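You operate a simulated robot arm through the tools that you are given. There is no shell and no other tool. Be economical: measure what you need, move in short steps, check, and stop when the job is done.

Carry out the task below with a simulated robot arm. There is one attempt and no reset: what you move stays moved.

TASK
Lift the port flap open.
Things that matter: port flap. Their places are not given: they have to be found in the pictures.

It is judged by the outcome, as a careful person would: the job done as asked, and still so three seconds after it is handed in. It fails if anything else is knocked over, pushed out of place, dropped, spilled or broken.

THE ROBOT
A 7-joint arm with a two-finger parallel gripper, fixed in place. Base frame: the origin is at the foot of the arm, x ahead of it, y to its left, z up. Lengths are in m, angles in degrees, forces in N, time in s.
With the tool pointing down near the work surface it reaches from about 0.22 to 0.6 m from the base axis. Its first joint turns from -66.0 to 66.0 degrees. Payload 2.6 kg.
Tool frame: the origin (TCP) lies between the finger pads and is the grasp point; the fingertips stand 0.03 m ahead of it; z points along the fingers, y is the line along which they close. The gripper opens to 0.094 m. The fingers are 0.028 m wide and 0.01 m thick; the gripper's body (0.05 by 0.096 m) begins 0.055 m behind the TCP.
Orientation is that of the tool frame in the base frame, as a unit quaternion [w, x, y, z]. With the fingers straight down and closing along the base's y, the tool's x points along the base's -x, its y along +y and its z along -z.

THE INTERFACE
- The arm moves only by the tool nudge_tool. Its argument "motion" is one flat list of numbers, 7 for each row, row after row: the turn, a rotation vector about the tool's x, y, z in units of 5 degrees (1.0 is 5 degrees), then the shift along the tool's x, y, z in units of 25 mm (1.0 is 25 mm), then the finger opening in cm, from 0 to 9.4. In form: [rx, ry, rz, tx, ty, tz, fingers, rx, ry, rz, tx, ty, tz, fingers, ...]. A call has 1 to 8 rows; each row shifts and turns the commanded pose from where the row before left it, along the tool's axes as they then stand. A call with a number of a shift or a turn outside -1 to 1 is refused whole. A row lasts 0.2 s, in which the tool goes at most 0.05 m and 8.6 degrees; a call with a longer step from one row to the next is refused whole, and so is a gripper value outside its range. A pose out of reach is approached as far as the arm can. The call stops where the force on the tool passes 40 N (or 10 N more than at its start, if that is more) or the arm is blocked; 0.2 s more then pass. The fingers move at their own pace (about 0.072 m/s each) and stop on an object; they squeeze with about 21 N. The grip force told is the motor's: it shows also when the fingers shut on nothing. Time passes only in rows, and 0.2 s behind the last, so rows that do not move let the fingers close. It gives the time, the measured TCP pose, the force on the tool (base axes), the opening and the grip force at its end, in the units of the frame above (readings bear some noise), and new pictures: "views" is both (left out), scene, wrist or none.
- Cameras (640 x 400 px; columns grow to the right, rows downward): "scene" is fixed at [0.0507, 0.4436, 0.5754]; the picture's right is [-0.63, -0.78, 0.00], its down [-0.36, 0.29, -0.89] and it looks along [0.69, -0.56, -0.46] (base axes); focal length 355 px, centre (320, 200). "wrist" rides on the gripper at [-0.037, 0, -0.058] in the tool frame; the picture's right is [0.00, -1.00, 0.00], its down [0.97, 0.00, -0.24] and it looks along [0.24, 0.00, 0.97] (tool axes); focal length 218 px, centre (320, 200).
- measure_at(camera, pixels): for up to 12 pixels [column, row] of the newest picture of that camera ("zoom" is the newest enlarged one), the place [x, y, z] in the base frame of the surface seen there, good to about 0.002 m. No time passes.
- inspect(camera, box): a new picture of the part [left, top, right, bottom] of that camera's present view, enlarged. No time passes.
- finish_job(): hands the job in; it is judged then, once.

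Work in short steps. Measure before you move; look again where a grasp or a placing could have gone wrong, and mend it. You have 60 turns and 120 pictures in all, those below and enlarged ones among them. Open the gripper and draw the arm clear of the work before you hand the job in, unless the task says otherwise; then end with one line.

The tools are called after "Request:" as a command line: name --argument value ..., lists and objects as JSON in quotes. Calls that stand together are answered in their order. nudge_tool: Moves the arm, as the interface text tells. Its arguments: {"type":"object","properties":{"motion":{"type":"array"},"views":{"type":"string","enum":["both","scene","wrist","none"]}},"required":["motion"]} The other tools are called the same way: measure_at (camera, pixels) gives the place of the surface under pixels of a picture; inspect (camera, box) takes an enlarged picture of a part of a camera's view; finish_job () hands the job in.

At the start:

```text
clock: 0.0
tool_pos: [0.4149, 0.1052, 0.3136]
orientation: [-0.001, 0.0, 1.0, 0.0]
ft_force: [-0.5, 0.5, -0.2]
grip_width: 0.094
finger_force: 0.1
```

scene: 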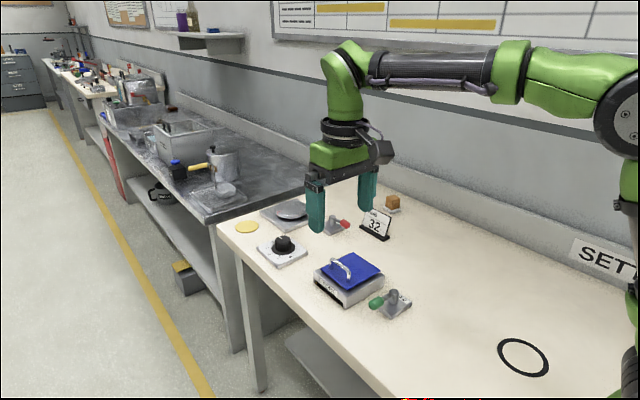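
wrist: 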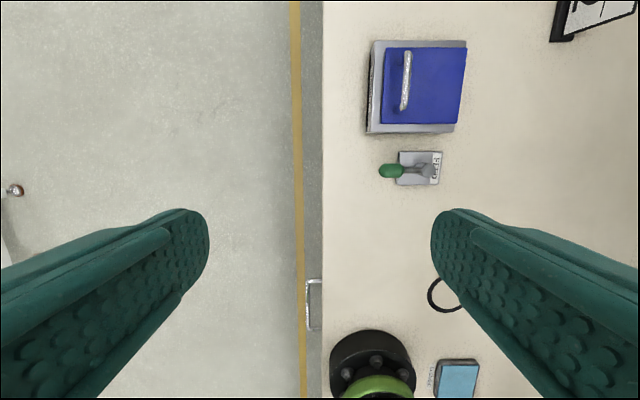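

The blue flap with a handle is at scene (350,270). I'll enlarge it and look at its surroundings.

Request:
inspect --camera "scene" --box '[230, 180, 430, 330]'

Request:
inspect --camera "wrist" --box '[340, 20, 500, 200]'

Request:
measure_at --camera "wrist" --pixels '[[407, 55], [405, 80], [402, 108], [387, 50], [466, 48], [460, 123], [383, 122], [372, 42], [368, 132], [457, 132], [440, 85], [350, 90]]'

```text
2.67 times, centred on (330, 255) of scene
```

zoom: 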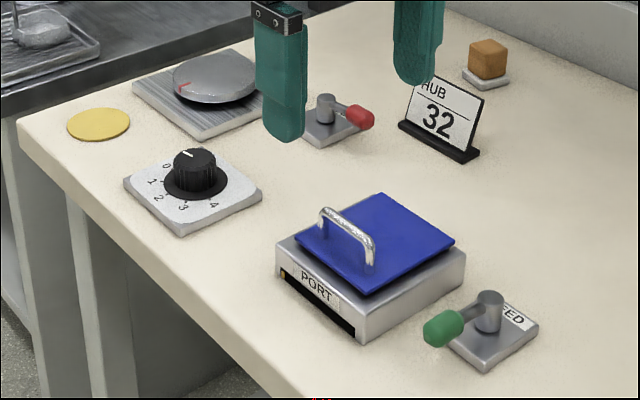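

```text
2.22 times, centred on (420, 110) of wrist
```

zoom: 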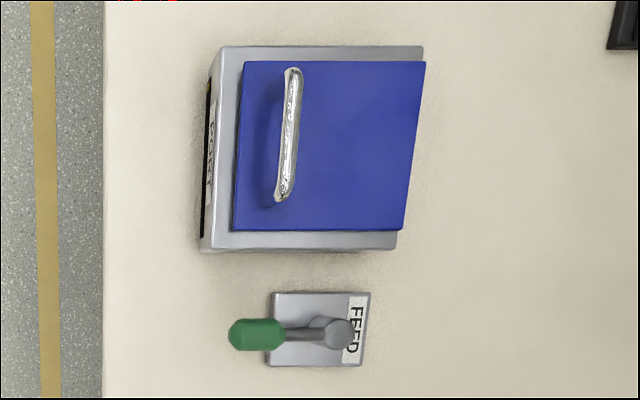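

```text
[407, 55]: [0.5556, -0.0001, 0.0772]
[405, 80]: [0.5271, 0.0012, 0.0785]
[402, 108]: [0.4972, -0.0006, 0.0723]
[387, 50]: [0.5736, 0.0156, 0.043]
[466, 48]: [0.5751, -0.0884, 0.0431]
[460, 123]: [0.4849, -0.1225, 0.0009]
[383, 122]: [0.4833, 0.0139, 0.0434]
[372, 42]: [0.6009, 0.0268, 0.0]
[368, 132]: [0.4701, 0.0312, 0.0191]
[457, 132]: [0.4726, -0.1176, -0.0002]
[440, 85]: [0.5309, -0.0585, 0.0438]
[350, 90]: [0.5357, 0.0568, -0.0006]
```

The handle is a bar along x at y≈0, top about z=0.078, and the hinge should be at y≈-0.09. I'll cross-check with the scene camera.

Request:
measure_at --camera "scene" --pixels '[[331, 262], [340, 267], [347, 270], [351, 276], [369, 289], [400, 271], [373, 253], [342, 271], [332, 290], [342, 320], [440, 300], [322, 269]]'

Request:
inspect --camera "scene" --box '[305, 240, 405, 310]'

```text
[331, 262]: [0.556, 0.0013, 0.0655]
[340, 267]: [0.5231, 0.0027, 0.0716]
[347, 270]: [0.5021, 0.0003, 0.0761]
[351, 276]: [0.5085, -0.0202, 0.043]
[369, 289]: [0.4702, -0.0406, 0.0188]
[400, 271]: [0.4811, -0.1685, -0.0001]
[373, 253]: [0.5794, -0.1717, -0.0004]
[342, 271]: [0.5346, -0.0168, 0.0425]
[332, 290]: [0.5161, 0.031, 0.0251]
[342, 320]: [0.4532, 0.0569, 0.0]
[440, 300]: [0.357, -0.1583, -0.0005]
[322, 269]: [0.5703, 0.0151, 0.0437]
```

```text
5.71 times, centred on (355, 275) of scene
```

zoom: 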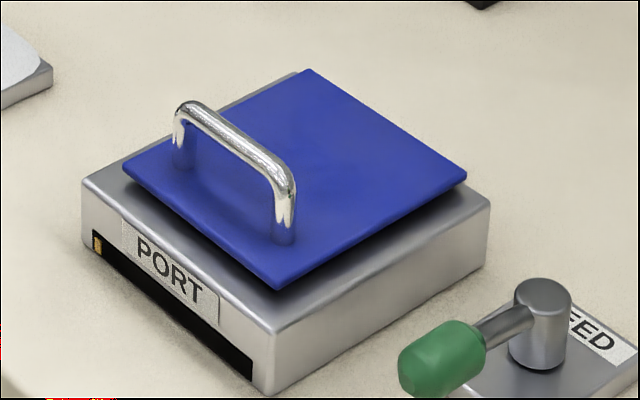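

Both cameras agree: bar centre ≈(0.527, 0.0005, 0.073), flap top z≈0.043. I'll move above it with the fingers at 5 cm.

Request:
nudge_tool --motion '[0, 0, 0, -0.9, -0.84, 0.9, 5, 0, 0, 0, -0.9, -0.84, 0.9, 5, 0, 0, 0, -0.9, -0.84, 0.9, 5, 0, 0, 0, -0.9, -0.84, 0.9, 5, 0, 0, 0, -0.88, -0.83, 0.9, 5, 0, 0, 0, 0, 0, 0, 5]'

```text
clock: 1.4
tool_pos: [0.5264, -0.0016, 0.2004]
orientation: [0.0, -0.001, 1.0, 0.0]
ft_force: [0.6, 0.9, -0.2]
grip_width: 0.05
finger_force: 0.0
```

scene: 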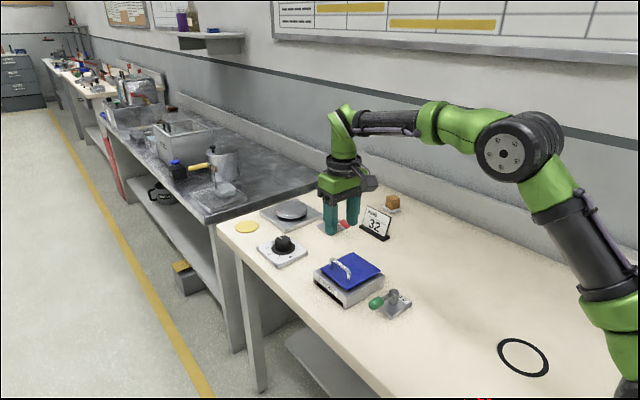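
wrist: 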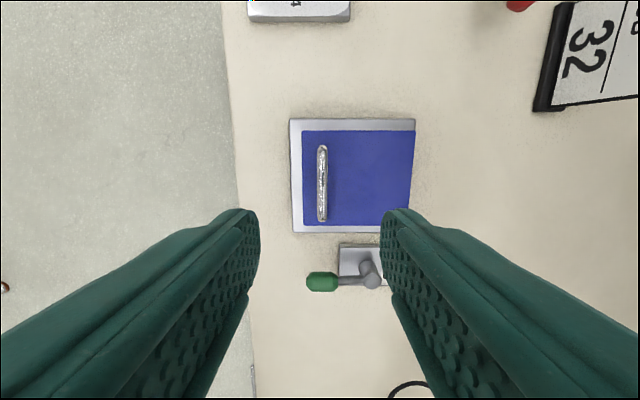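

The handle at wrist (322,183) is centred between the fingers. I'll descend to about z=0.11 and check.

Request:
nudge_tool --motion '[0, 0, 0, 0, 0.06, 0.9, 5, 0, 0, 0, 0, 0, 0.9, 5, 0, 0, 0, 0, 0, 0.9, 5, 0, 0, 0, 0, 0, 0.9, 5, 0, 0, 0, 0, 0, 0, 5]'

Request:
inspect --camera "scene" --box '[290, 200, 410, 320]'

```text
clock: 2.6
tool_pos: [0.527, -0.0017, 0.1107]
orientation: [0.0, -0.002, 1.0, -0.001]
ft_force: [-0.3, -0.6, 0.2]
grip_width: 0.0498
finger_force: 0.1
```

scene: 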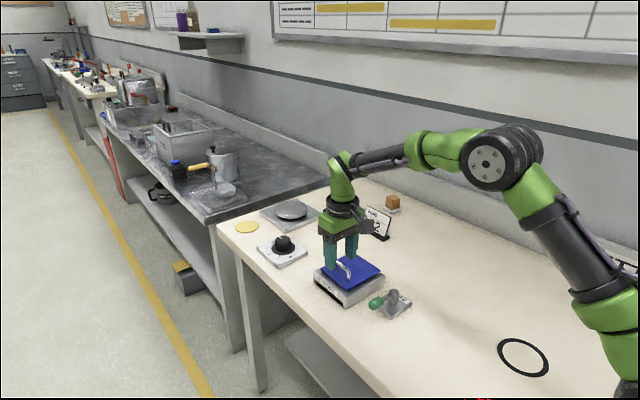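
wrist: 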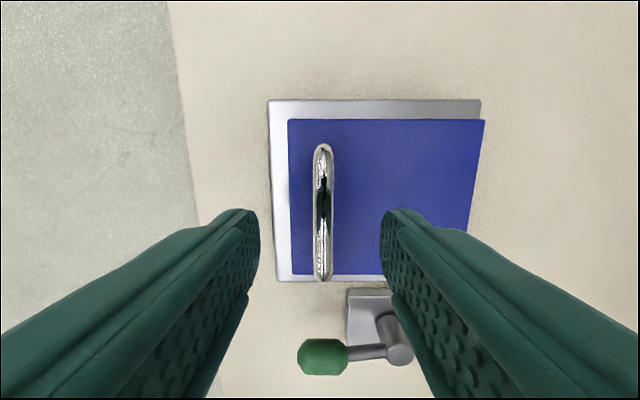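

```text
3.33 times, centred on (350, 260) of scene
```

zoom: 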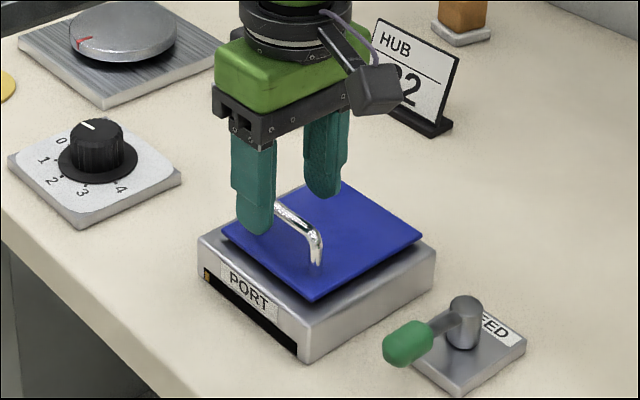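

The fingers straddle the bar. I'll descend to z≈0.082 and close.

Request:
nudge_tool --motion '[0, 0, 0, 0, 0.08, 0.6, 5, 0, 0, 0, 0, 0, 0.54, 5, 0, 0, 0, 0, 0, 0, 5, 0, 0, 0, 0, 0, 0, 2.5, 0, 0, 0, 0, 0, 0, 0, 0, 0, 0, 0, 0, 0, 0, 0, 0, 0, 0, 0, 0, 0]'

Request:
inspect --camera "scene" --box '[290, 200, 410, 320]'

```text
clock: 4.2
tool_pos: [0.5263, -0.0025, 0.0832]
orientation: [0.0, 0.001, 1.0, -0.002]
ft_force: [-1.0, -19.4, -4.0]
grip_width: 0.0092
finger_force: 42.8
```

scene: 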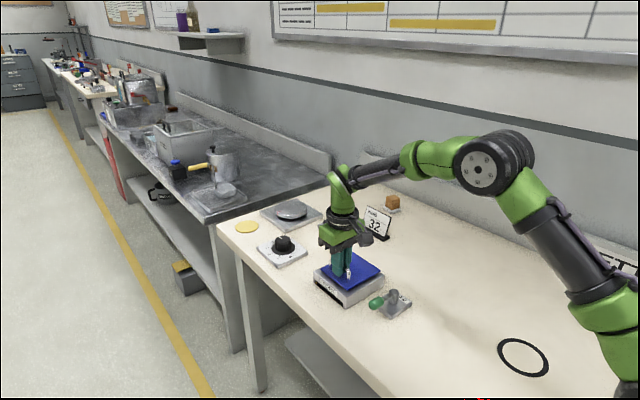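
wrist: 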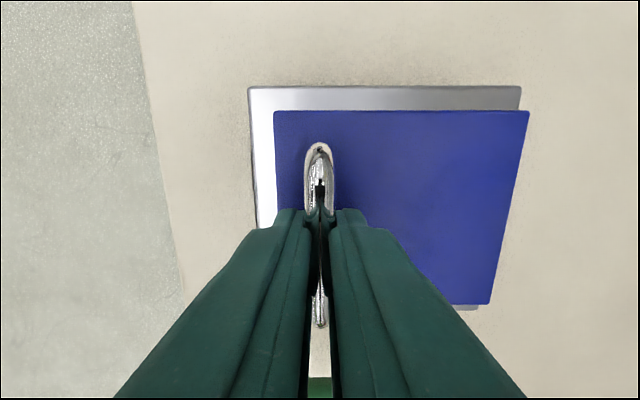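

```text
3.33 times, centred on (350, 260) of scene
```

zoom: 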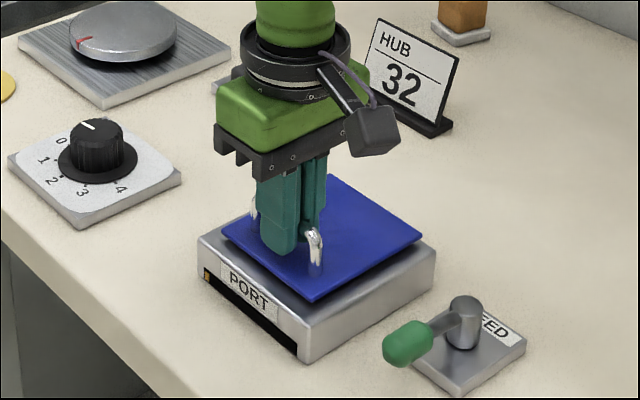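

The bar is gripped (9 mm width, 43 N). I'll test a 15° arc about the presumed hinge line (y≈-0.089, z≈0.04), turning the tool with the flap.

Request:
nudge_tool --motion '[-1, 0, 0, 0, -0.15, -0.302, 0, -1, 0, 0, 0, -0.15, -0.302, 0, -1, 0, 0, 0, -0.15, -0.302, 0, 0, 0, 0, 0, 0, 0, 0]'

Request:
inspect --camera "scene" --box '[290, 200, 410, 320]'

```text
clock: 5.2
tool_pos: [0.5267, -0.0168, 0.1032]
orientation: [0.001, -0.001, 0.992, 0.125]
ft_force: [10.2, -24.5, -18.9]
grip_width: 0.0091
finger_force: 43.2
```

scene: 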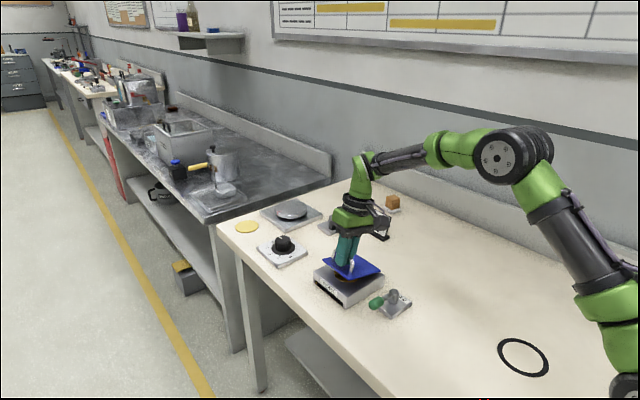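
wrist: 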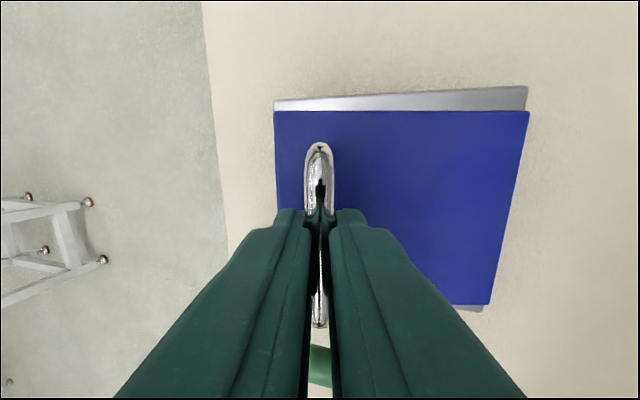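

```text
3.33 times, centred on (350, 260) of scene
```

zoom: 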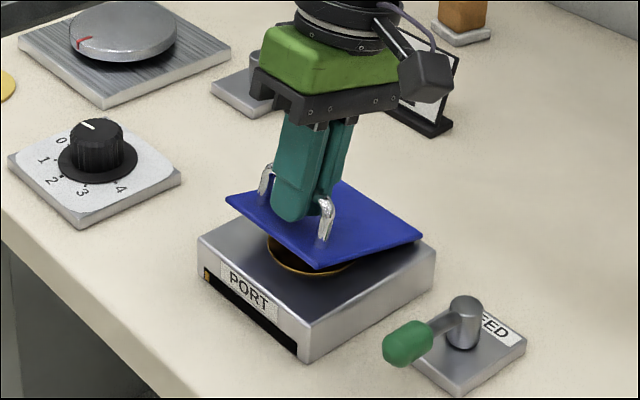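

The flap is opening and the hinge model fits. Before swinging toward -y I'll check where the HUB sign and other items are.

Request:
measure_at --camera "scene" --pixels '[[384, 239], [389, 217], [375, 232], [393, 200], [401, 207], [326, 229], [400, 300]]'

Request:
nudge_tool --motion '[-1, 0, 0, 0, -0.22, -0.3, 0, -1, 0, 0, 0, -0.15, -0.302, 0, -1, 0, 0, 0, -0.15, -0.302, 0, 0, 0, 0, 0, 0, 0, 0]'

```text
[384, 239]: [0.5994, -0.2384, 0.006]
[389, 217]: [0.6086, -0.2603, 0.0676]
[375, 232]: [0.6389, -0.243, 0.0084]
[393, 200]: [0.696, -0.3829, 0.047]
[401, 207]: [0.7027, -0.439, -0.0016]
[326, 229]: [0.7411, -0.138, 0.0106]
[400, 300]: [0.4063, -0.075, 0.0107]
```

```text
clock: 6.2
tool_pos: [0.5261, -0.0349, 0.118]
orientation: [0.001, 0.0, 0.967, 0.253]
ft_force: [13.7, -20.1, -25.4]
grip_width: 0.0093
finger_force: 42.7
```

scene: 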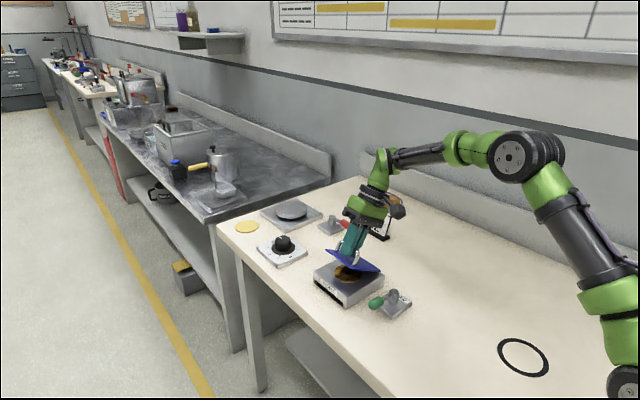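
wrist: 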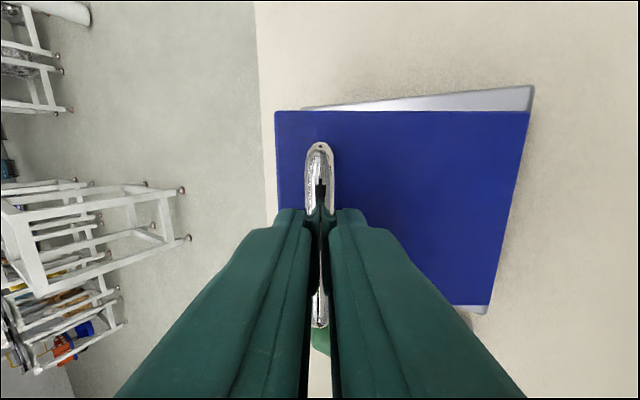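

The flap is at ~29° and the force is mostly radial (my arc is slightly too wide). I'll pull the path ~3 mm inward and continue the arc.

Request:
nudge_tool --motion '[-1, 0, 0, -0.06, -0.26, -0.25, 0, -1, 0, 0, 0, -0.16, -0.296, 0, -1, 0, 0, 0, -0.16, -0.296, 0, 0, 0, 0, 0, 0, 0, 0]'

Request:
inspect --camera "scene" --box '[300, 180, 460, 320]'

```text
clock: 7.2
tool_pos: [0.5263, -0.054, 0.13]
orientation: [-0.003, -0.001, 0.925, 0.381]
ft_force: [-19.9, -5.5, -15.1]
grip_width: 0.0093
finger_force: 42.9
```

scene: 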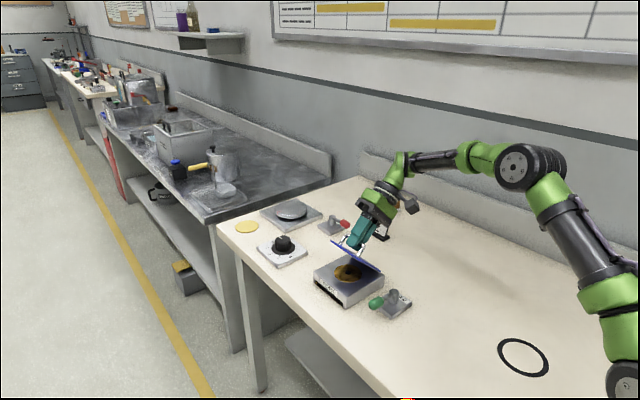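
wrist: 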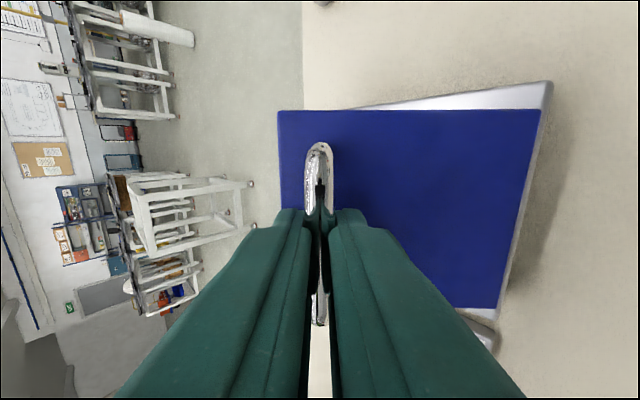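

```text
2.86 times, centred on (380, 250) of scene
```

zoom: 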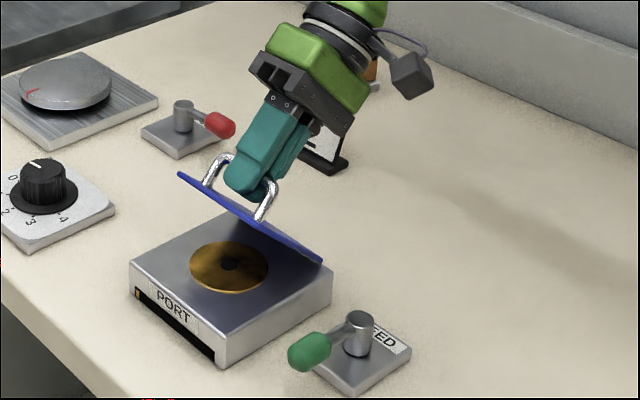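

About 45° open. I'll relax the x offset and continue.

Request:
nudge_tool --motion '[-1, 0, 0, 0.035, -0.19, -0.28, 0, -1, 0, 0, 0, -0.16, -0.296, 0, -1, 0, 0, 0, -0.16, -0.296, 0, 0, 0, 0, 0, 0, 0, 0]'

Request:
inspect --camera "scene" --box '[300, 180, 460, 320]'

```text
clock: 8.2
tool_pos: [0.5273, -0.08, 0.1337]
orientation: [-0.003, -0.001, 0.866, 0.501]
ft_force: [-31.6, 0.4, -2.2]
grip_width: 0.0095
finger_force: 43.1
```

scene: 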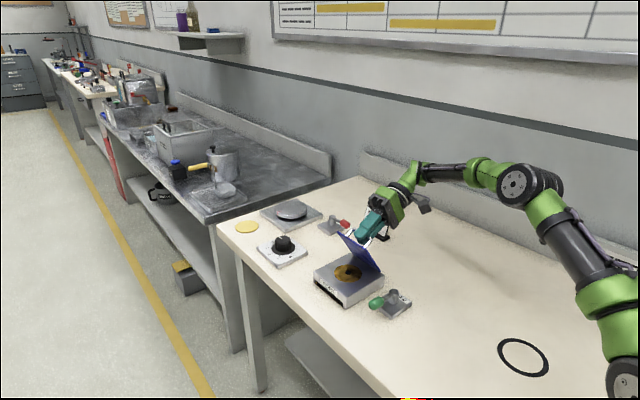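
wrist: 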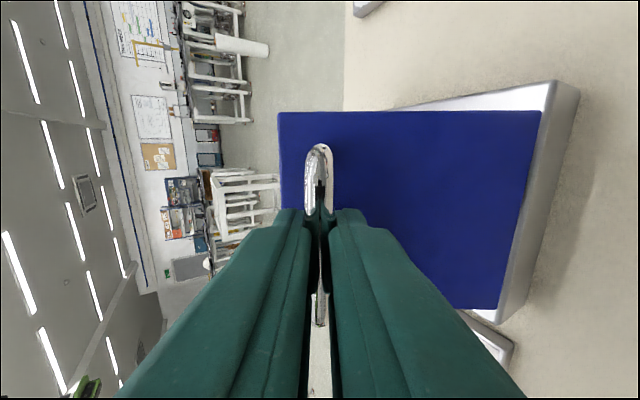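

```text
2.86 times, centred on (380, 250) of scene
```

zoom: 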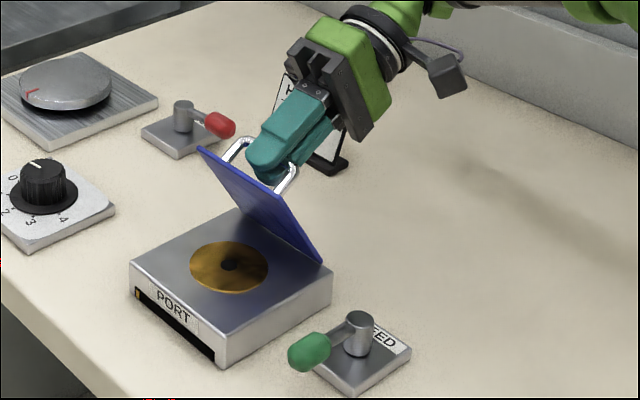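

At 60°; radial forces are near zero but x force is -32 N. I'll relieve that and go on to ~75°.

Request:
nudge_tool --motion '[0, 0, 0, 0.1, 0, 0, 0, -1, 0, 0, 0.02, -0.16, -0.296, 0, -1, 0, 0, 0.02, -0.16, -0.296, 0, -1, 0, 0, 0, -0.16, -0.296, 0, 0, 0, 0, 0, 0, 0, 0]'

Request:
inspect --camera "scene" --box '[300, 160, 480, 320]'

```text
clock: 9.4
tool_pos: [0.5231, -0.1054, 0.1332]
orientation: [0.003, -0.002, 0.792, 0.61]
ft_force: [32.2, -0.2, 1.3]
grip_width: 0.0092
finger_force: 43.3
```

scene: 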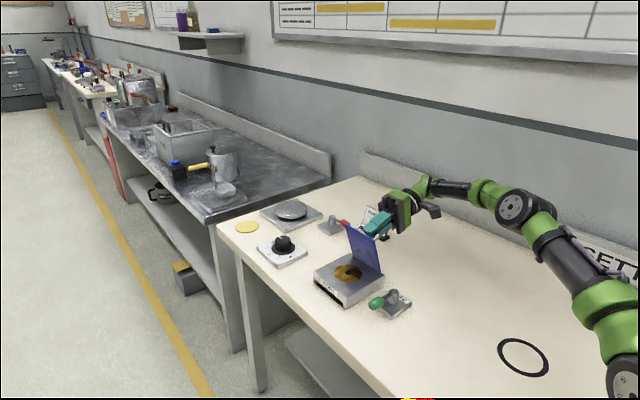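
wrist: 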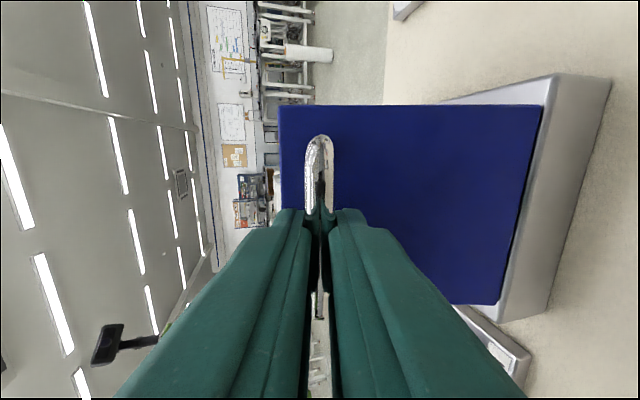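

```text
2.50 times, centred on (390, 240) of scene
```

zoom: 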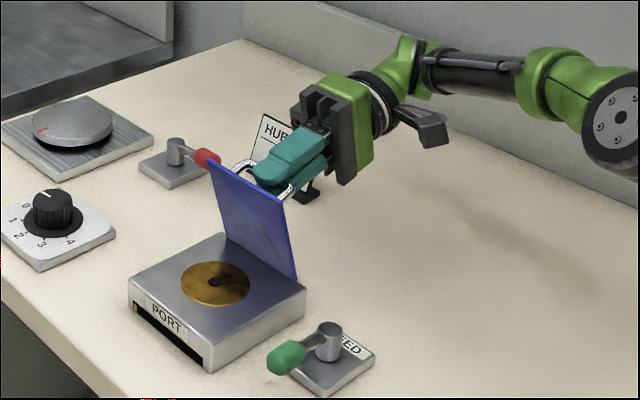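

75° open. I'll undo some of the x overcorrection and continue to ~90°; the HUB sign (x≥0.60) stays clear of the gripper (x≤0.56).

Request:
nudge_tool --motion '[0, 0, 0, -0.08, 0, 0, 0, -1, 0, 0, 0, -0.16, -0.296, 0, -1, 0, 0, 0, -0.16, -0.296, 0, -1, 0, 0, 0, -0.16, -0.296, 0, 0, 0, 0, 0, 0, 0, 0]'

Request:
inspect --camera "scene" --box '[300, 160, 480, 320]'

```text
clock: 10.6
tool_pos: [0.5271, -0.1211, 0.1278]
orientation: [-0.001, 0.003, 0.709, 0.706]
ft_force: [-23.7, 3.3, -10.9]
grip_width: 0.0094
finger_force: 43.2
out of reach, approached as far as the arm can: row 4
```

scene: 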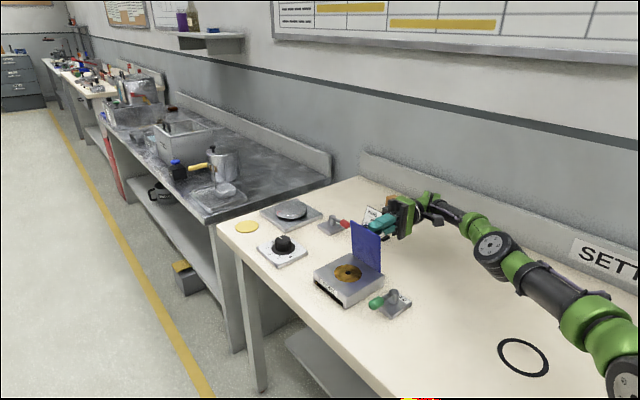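
wrist: 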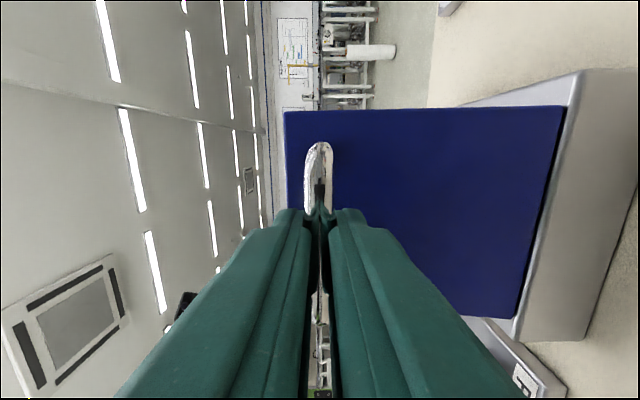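

```text
2.50 times, centred on (390, 240) of scene
```

zoom: 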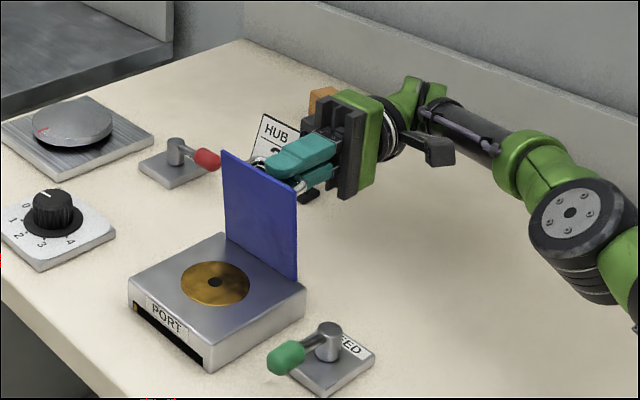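

Flap is at about 90°, at the edge of reach for the tilt. I'll pull further back (-y, slightly down), easing the tilt a little so the bar pivots in the grip and the flap goes past vertical.

Request:
nudge_tool --motion '[0.5, 0, 0, 0.04, -0.1, -0.25, 0, 0.5, 0, 0, 0, -0.12, -0.3, 0, 0.5, 0, 0, 0, -0.14, -0.3, 0, 0, 0, 0, 0, 0, 0, 0]'

Request:
inspect --camera "scene" --box '[300, 160, 480, 320]'

```text
clock: 11.0
tool_pos: [0.5292, -0.1197, 0.1288]
orientation: [-0.001, 0.001, 0.722, 0.692]
ft_force: [0.5, -0.4, -1.5]
grip_width: 0.0093
finger_force: 43.4
out of reach, approached as far as the arm can: row 1
stopped in row 1: the force on the tool passed its limit (the readings are from after the stop); the commanded pose is now the measured one
```

scene: 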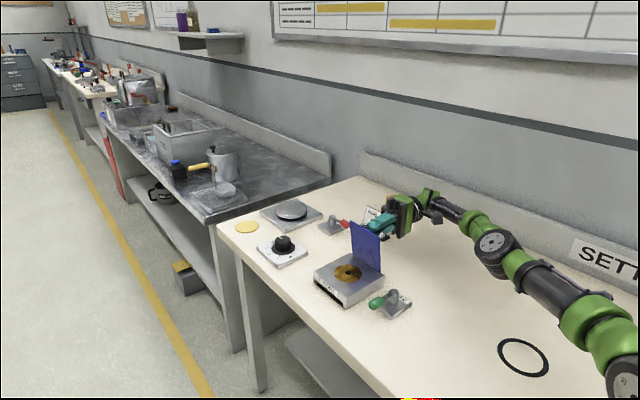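
wrist: 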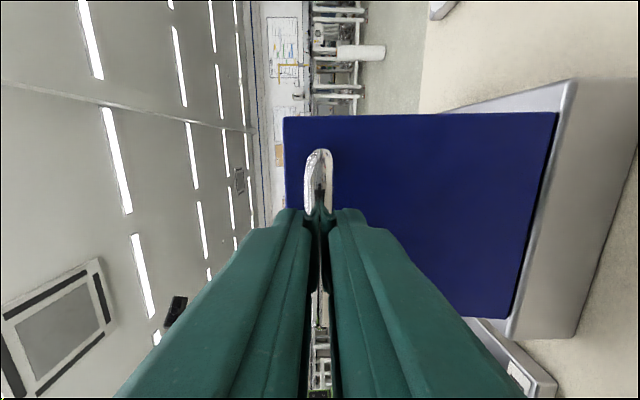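

```text
2.50 times, centred on (390, 240) of scene
```

zoom: 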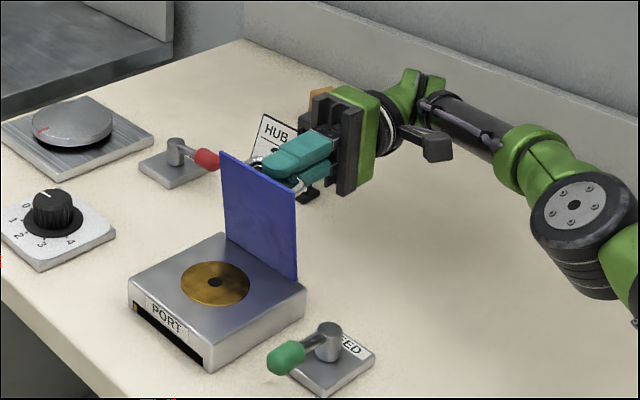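

Forces are now zero. I'll try pulling back gently with more tilt easing to see whether the flap goes further or is at its stop.

Request:
nudge_tool --motion '[0.7, 0, 0, 0, -0.05, -0.2, 0, 0.7, 0, 0, 0, -0.05, -0.2, 0, 0.7, 0, 0, 0, -0.07, -0.2, 0]'

Request:
inspect --camera "scene" --box '[300, 160, 480, 320]'

```text
clock: 11.8
tool_pos: [0.5297, -0.1291, 0.1283]
orientation: [-0.004, 0.003, 0.784, 0.621]
ft_force: [-25.3, 7.4, -16.9]
grip_width: 0.0095
finger_force: 43.4
out of reach, approached as far as the arm can: row 2
```

scene: 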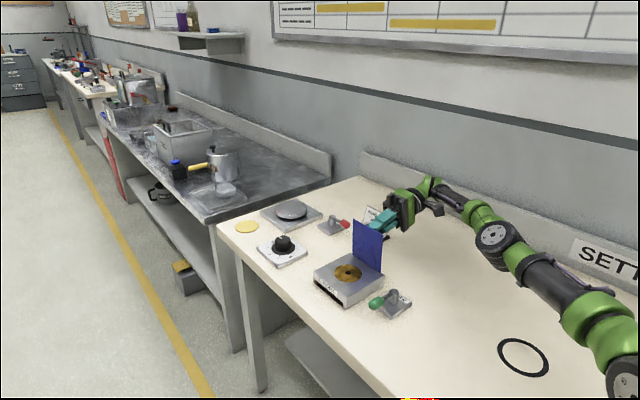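
wrist: 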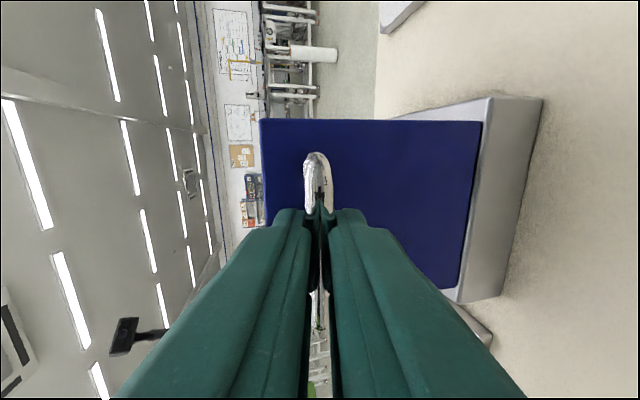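

```text
2.50 times, centred on (390, 240) of scene
```

zoom: 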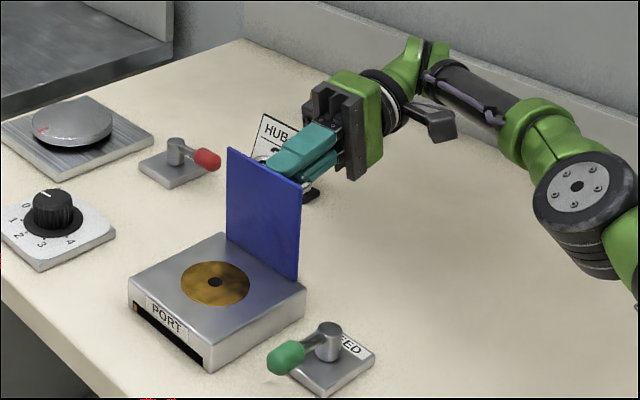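

It's moving past vertical, with the bar pivoting in the grip. Continue a bit, lower.

Request:
nudge_tool --motion '[0.6, 0, 0, 0.05, -0.12, -0.2, 0, 0.6, 0, 0, 0, -0.14, -0.2, 0, 0.6, 0, 0, 0, -0.16, -0.2, 0, 0.6, 0, 0, 0, -0.18, -0.2, 0]'

Request:
inspect --camera "scene" --box '[300, 160, 480, 320]'

```text
clock: 12.8
tool_pos: [0.5353, -0.1372, 0.1351]
orientation: [-0.001, 0.006, 0.845, 0.535]
ft_force: [-23.8, 10.7, -29.3]
grip_width: 0.0092
finger_force: 43.1
out of reach, approached as far as the arm can: row 2, 4
```

scene: 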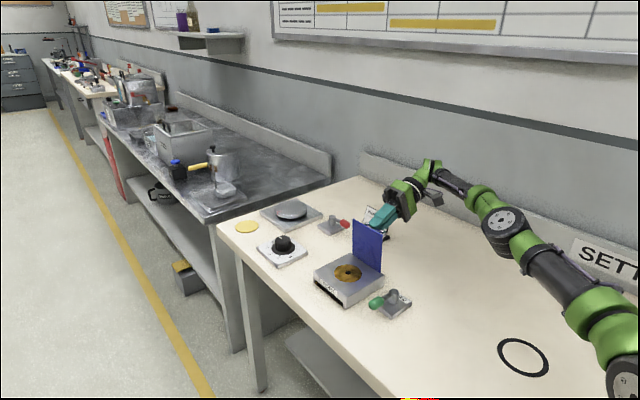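
wrist: 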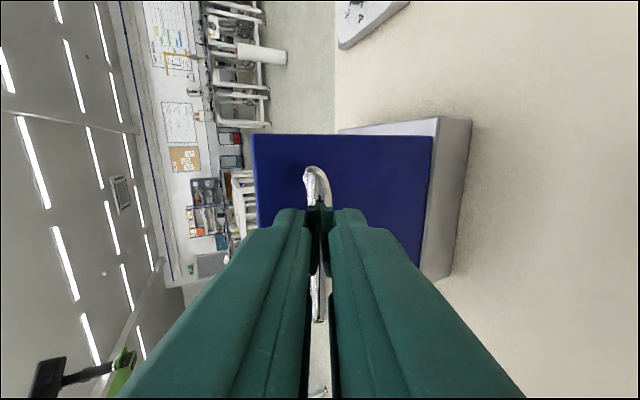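

```text
2.50 times, centred on (390, 240) of scene
```

zoom: 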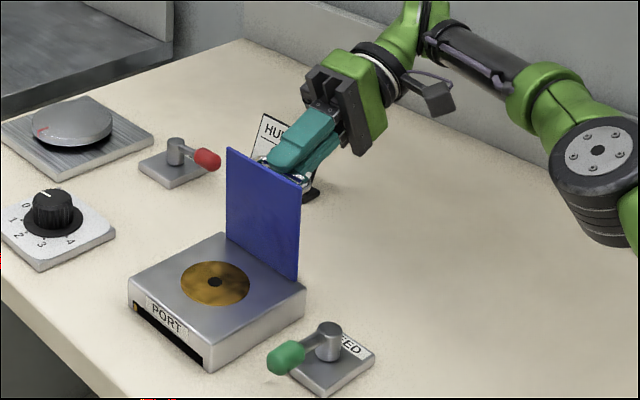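

The flap hardly moved this time; measure its angle.

Request:
measure_at --camera "scene" --pixels '[[354, 222], [382, 235], [357, 250], [381, 270], [365, 228], [368, 260]]'

```text
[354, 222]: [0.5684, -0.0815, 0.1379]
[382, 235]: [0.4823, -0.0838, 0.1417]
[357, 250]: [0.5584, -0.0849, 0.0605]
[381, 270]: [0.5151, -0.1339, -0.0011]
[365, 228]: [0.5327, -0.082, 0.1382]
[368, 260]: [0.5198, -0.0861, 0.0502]
```

The flap stands at ~87°. I'll pull straight -y/down in small steps without turning, and correct the x drift.

Request:
nudge_tool --motion '[0, 0, 0, 0.12, -0.15, -0.08, 0, 0, 0, 0, 0, -0.15, -0.1, 0, 0, 0, 0, 0, -0.15, -0.1, 0, 0, 0, 0, 0, 0, 0, 0]' --views "scene"

Request:
measure_at --camera "scene" --pixels '[[356, 224], [380, 236], [357, 250], [365, 228], [368, 260]]'

```text
clock: 13.8
tool_pos: [0.5322, -0.1414, 0.1351]
orientation: [-0.002, 0.007, 0.84, 0.542]
ft_force: [31.4, -0.5, -0.3]
grip_width: 0.0092
finger_force: 43.6
out of reach, approached as far as the arm can: row 2, 3
```

scene: 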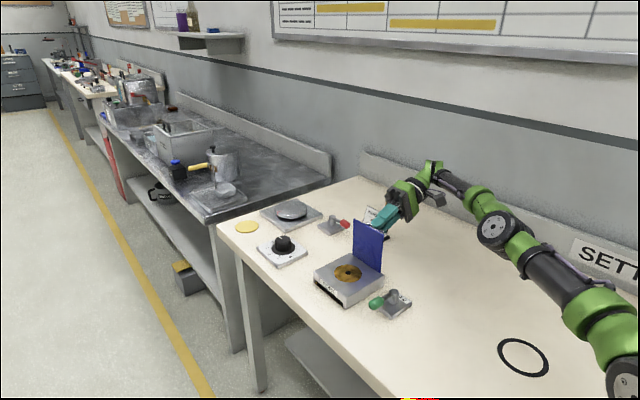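

```text
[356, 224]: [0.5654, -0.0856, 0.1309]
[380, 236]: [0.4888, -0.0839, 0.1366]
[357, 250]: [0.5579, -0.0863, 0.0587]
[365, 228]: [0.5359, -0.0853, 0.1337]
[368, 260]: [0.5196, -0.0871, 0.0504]
```

It moved to ~89° with no resisting force in y/z. A few more eased steps back.

Request:
nudge_tool --motion '[0.6, 0, 0, -0.06, -0.13, -0.13, 0, 0.6, 0, 0, 0, -0.14, -0.12, 0, 0.6, 0, 0, 0, -0.16, -0.12, 0, 0.6, 0, 0, 0, -0.18, -0.1, 0, 0, 0, 0, 0, 0, 0, 0]'

Request:
measure_at --camera "scene" --pixels '[[358, 226], [380, 238], [357, 250], [365, 230], [368, 260]]'

```text
clock: 15.0
tool_pos: [0.5328, -0.1613, 0.1256]
orientation: [-0.002, 0.003, 0.895, 0.446]
ft_force: [-25.1, -11.9, 18.7]
grip_width: 0.0096
finger_force: 43.4
```

scene: 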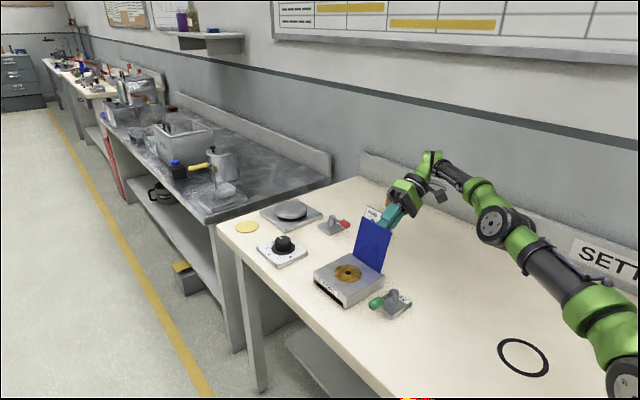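
wrist: 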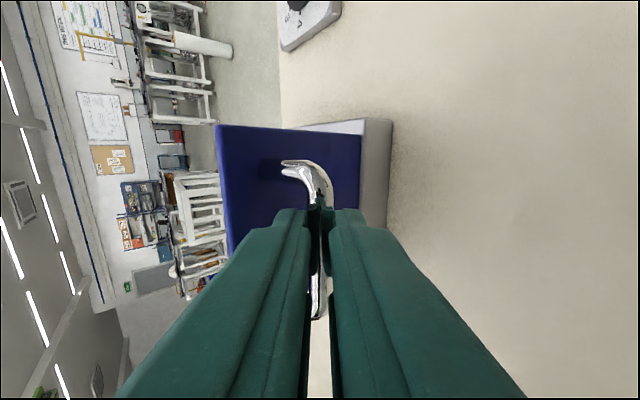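

```text
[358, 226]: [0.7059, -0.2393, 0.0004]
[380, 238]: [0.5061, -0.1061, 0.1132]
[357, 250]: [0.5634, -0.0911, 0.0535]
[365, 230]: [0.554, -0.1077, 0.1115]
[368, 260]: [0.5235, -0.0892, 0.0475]
```

Flap is now at ~106°, past vertical. I'll relax, open slightly (1.9 cm, so the upper finger doesn't press the flap), and withdraw along the fingers.

Request:
nudge_tool --motion '[0, 0, 0, 0.06, 0, 0, 0, 0, 0, 0, 0, 0, 0, 1.9, 0, 0, 0, 0, 0, 0, 1.9, 0, 0, 0, 0, 0, -0.3, 1.9]'

Request:
inspect --camera "scene" --box '[300, 160, 480, 320]'

```text
clock: 16.0
tool_pos: [0.5329, -0.1614, 0.1302]
orientation: [-0.002, 0.001, 0.895, 0.446]
ft_force: [-0.5, 0.9, -0.3]
grip_width: 0.019
finger_force: 0.1
out of reach, approached as far as the arm can: row 4
```

scene: 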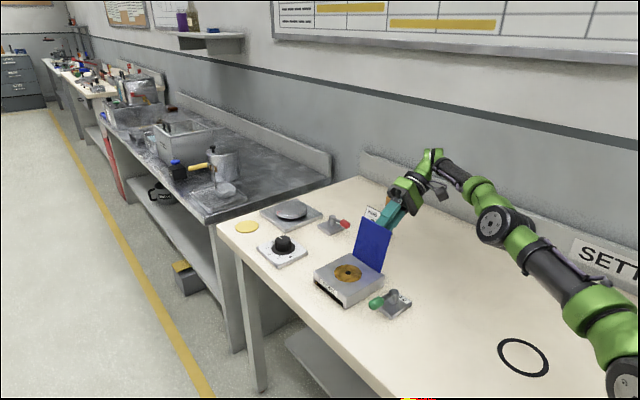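
wrist: 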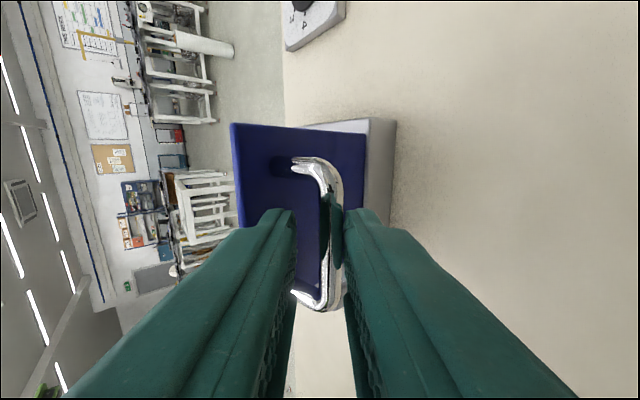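

```text
2.50 times, centred on (390, 240) of scene
```

zoom: 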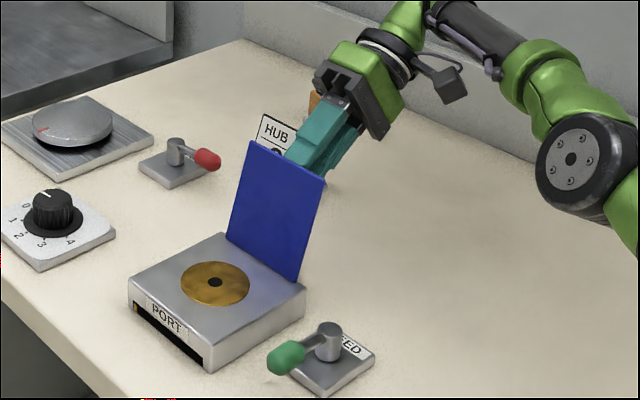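

Released; the flap stays. The bar is only ~10 mm inside the tips, so I'll ease the tilt about the bar while backing out, to stay within reach.

Request:
nudge_tool --motion '[0.8, 0, 0, 0, 0.0, 0, 1.9, 0.8, 0, 0, 0, 0.05, -0.15, 1.9, 0.8, 0, 0, 0, 0.05, -0.15, 1.9, 0.8, 0, 0, 0, 0.05, -0.2, 1.9]'

Request:
inspect --camera "scene" --box '[300, 160, 480, 320]'

```text
clock: 17.0
tool_pos: [0.5312, -0.1671, 0.1421]
orientation: [-0.003, 0.002, 0.948, 0.318]
ft_force: [0.6, 0.8, -0.7]
grip_width: 0.019
finger_force: 0.2
```

scene: 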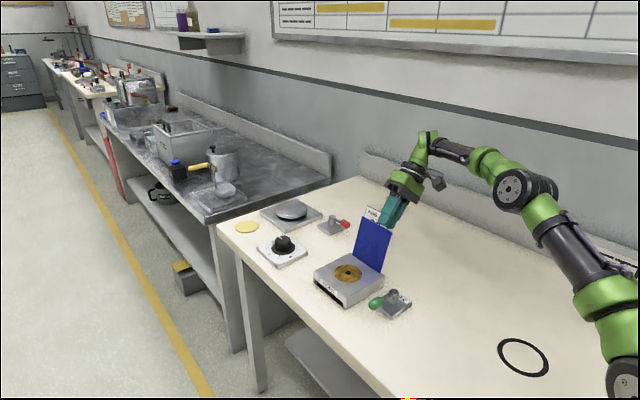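
wrist: 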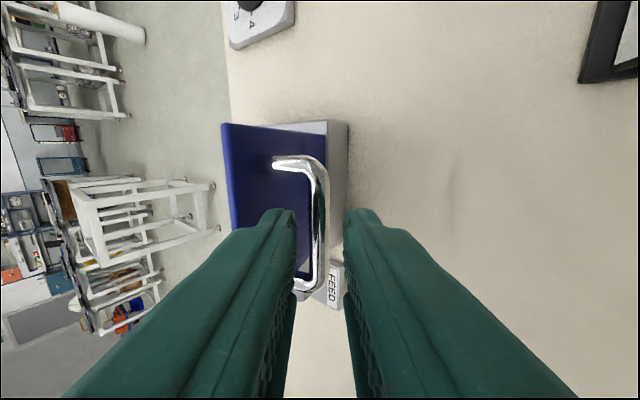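

```text
2.50 times, centred on (390, 240) of scene
```

zoom: 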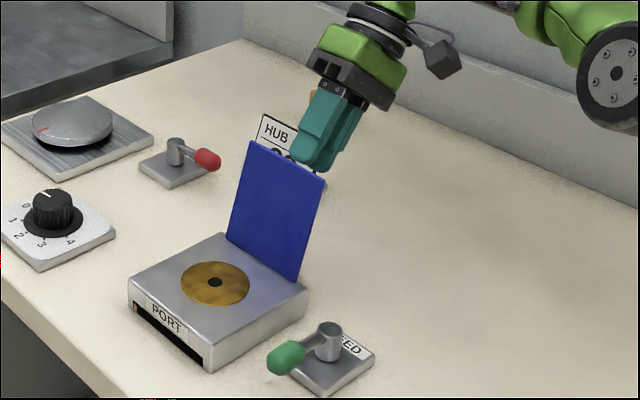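

Bar is free between the fingers with no force. Withdraw along the fingers.

Request:
nudge_tool --motion '[0, 0, 0, 0, 0.06, -0.3, 1.9, 0, 0, 0, 0, 0, -0.5, 1.9, 0, 0, 0, 0, 0, -0.6, 1.9, 0, 0, 0, 0, 0, -0.8, 1.9, 0.5, 0, 0, 0, 0, -0.9, 1.9]'

Request:
inspect --camera "scene" --box '[300, 160, 480, 320]'

```text
clock: 18.2
tool_pos: [0.5225, -0.1943, 0.1873]
orientation: [-0.003, 0.002, 0.952, 0.307]
ft_force: [-0.9, 0.4, -0.5]
grip_width: 0.0191
finger_force: 0.0
out of reach, approached as far as the arm can: row 3, 4, 5
```

scene: 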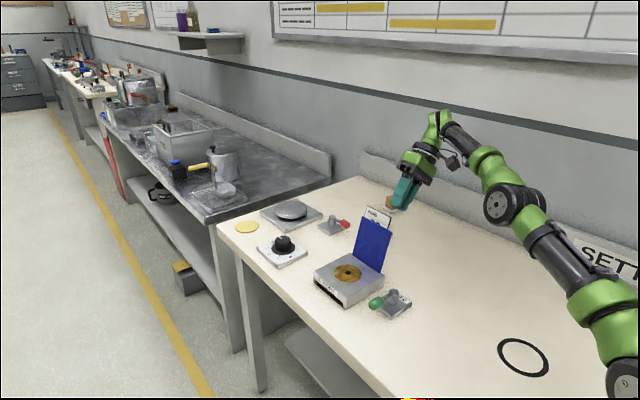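
wrist: 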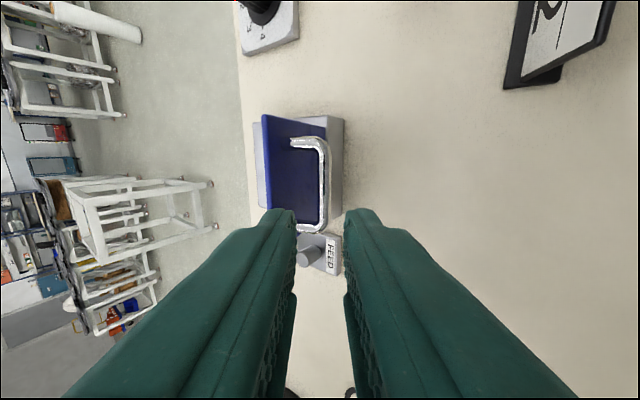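

```text
2.50 times, centred on (390, 240) of scene
```

zoom: 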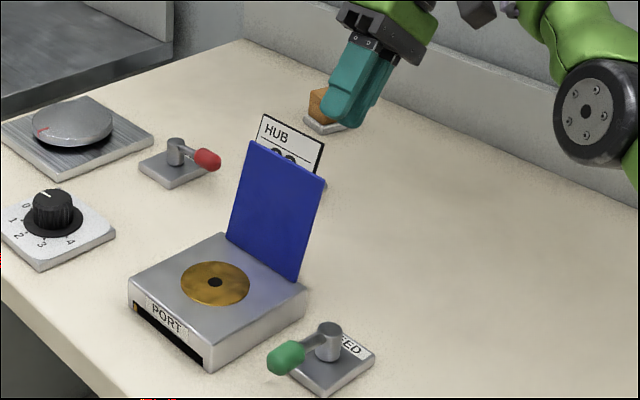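

Clear of the handle; the flap stands open and nothing else moved. I'll retract toward the base, upright, and open the gripper.

Request:
nudge_tool --motion '[0.9, 0, 0, 0.8, 0, 0, 4, 0.9, 0, 0, 0.8, 0, -0.2, 6, 0.9, 0, 0, 0.8, 0, -0.4, 9, 0.9, 0, 0, 0.8, 0, -0.6, 9.4, 0.9, 0, 0, 0.5, 0, -0.6, 9.4, 0, 0, 0, 0, 0, -0.5, 9.4, 0, 0, 0, 0, 0, 0, 9.4, 0, 0, 0, 0, 0, 0, 9.4]'

Request:
inspect --camera "scene" --box '[220, 160, 480, 320]'

Request:
measure_at --camera "scene" --pixels '[[380, 238], [365, 230], [368, 260], [357, 250]]'

```text
clock: 20.0
tool_pos: [0.4291, -0.2132, 0.2426]
orientation: [-0.002, 0.0, 0.995, 0.104]
ft_force: [0.5, 0.3, 0.6]
grip_width: 0.0938
finger_force: 0.2
```

scene: 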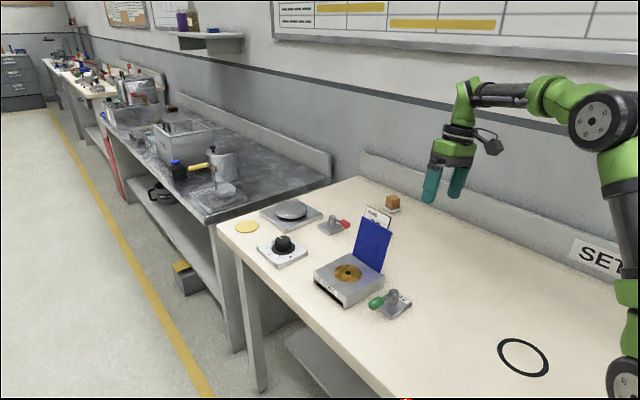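
wrist: 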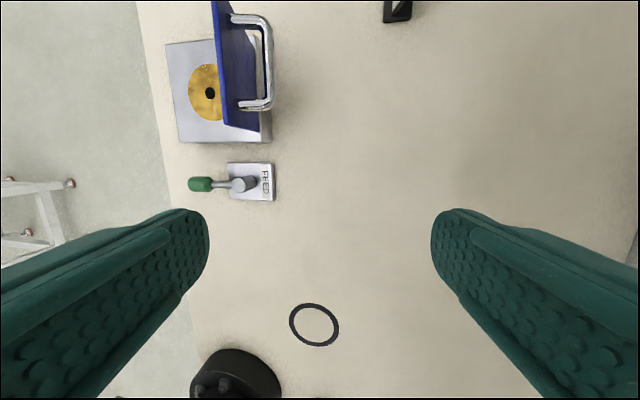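

```text
2.46 times, centred on (350, 240) of scene
```

zoom: 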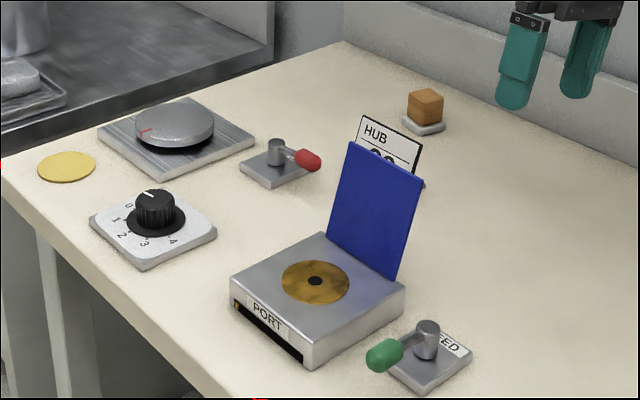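

```text
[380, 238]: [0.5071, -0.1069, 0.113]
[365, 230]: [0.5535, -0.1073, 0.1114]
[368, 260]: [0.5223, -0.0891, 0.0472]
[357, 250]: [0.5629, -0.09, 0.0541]
```

The flap has held at ~106° for several seconds, everything else is in place, and the arm is clear with the gripper open.

Request:
finish_job

```text
The job is handed in.
```

The port flap is open, tilted back past vertical to about 106°, and it stayed there after I let go. Nothing else on the bench appears to have moved, and the arm is clear with the gripper open.
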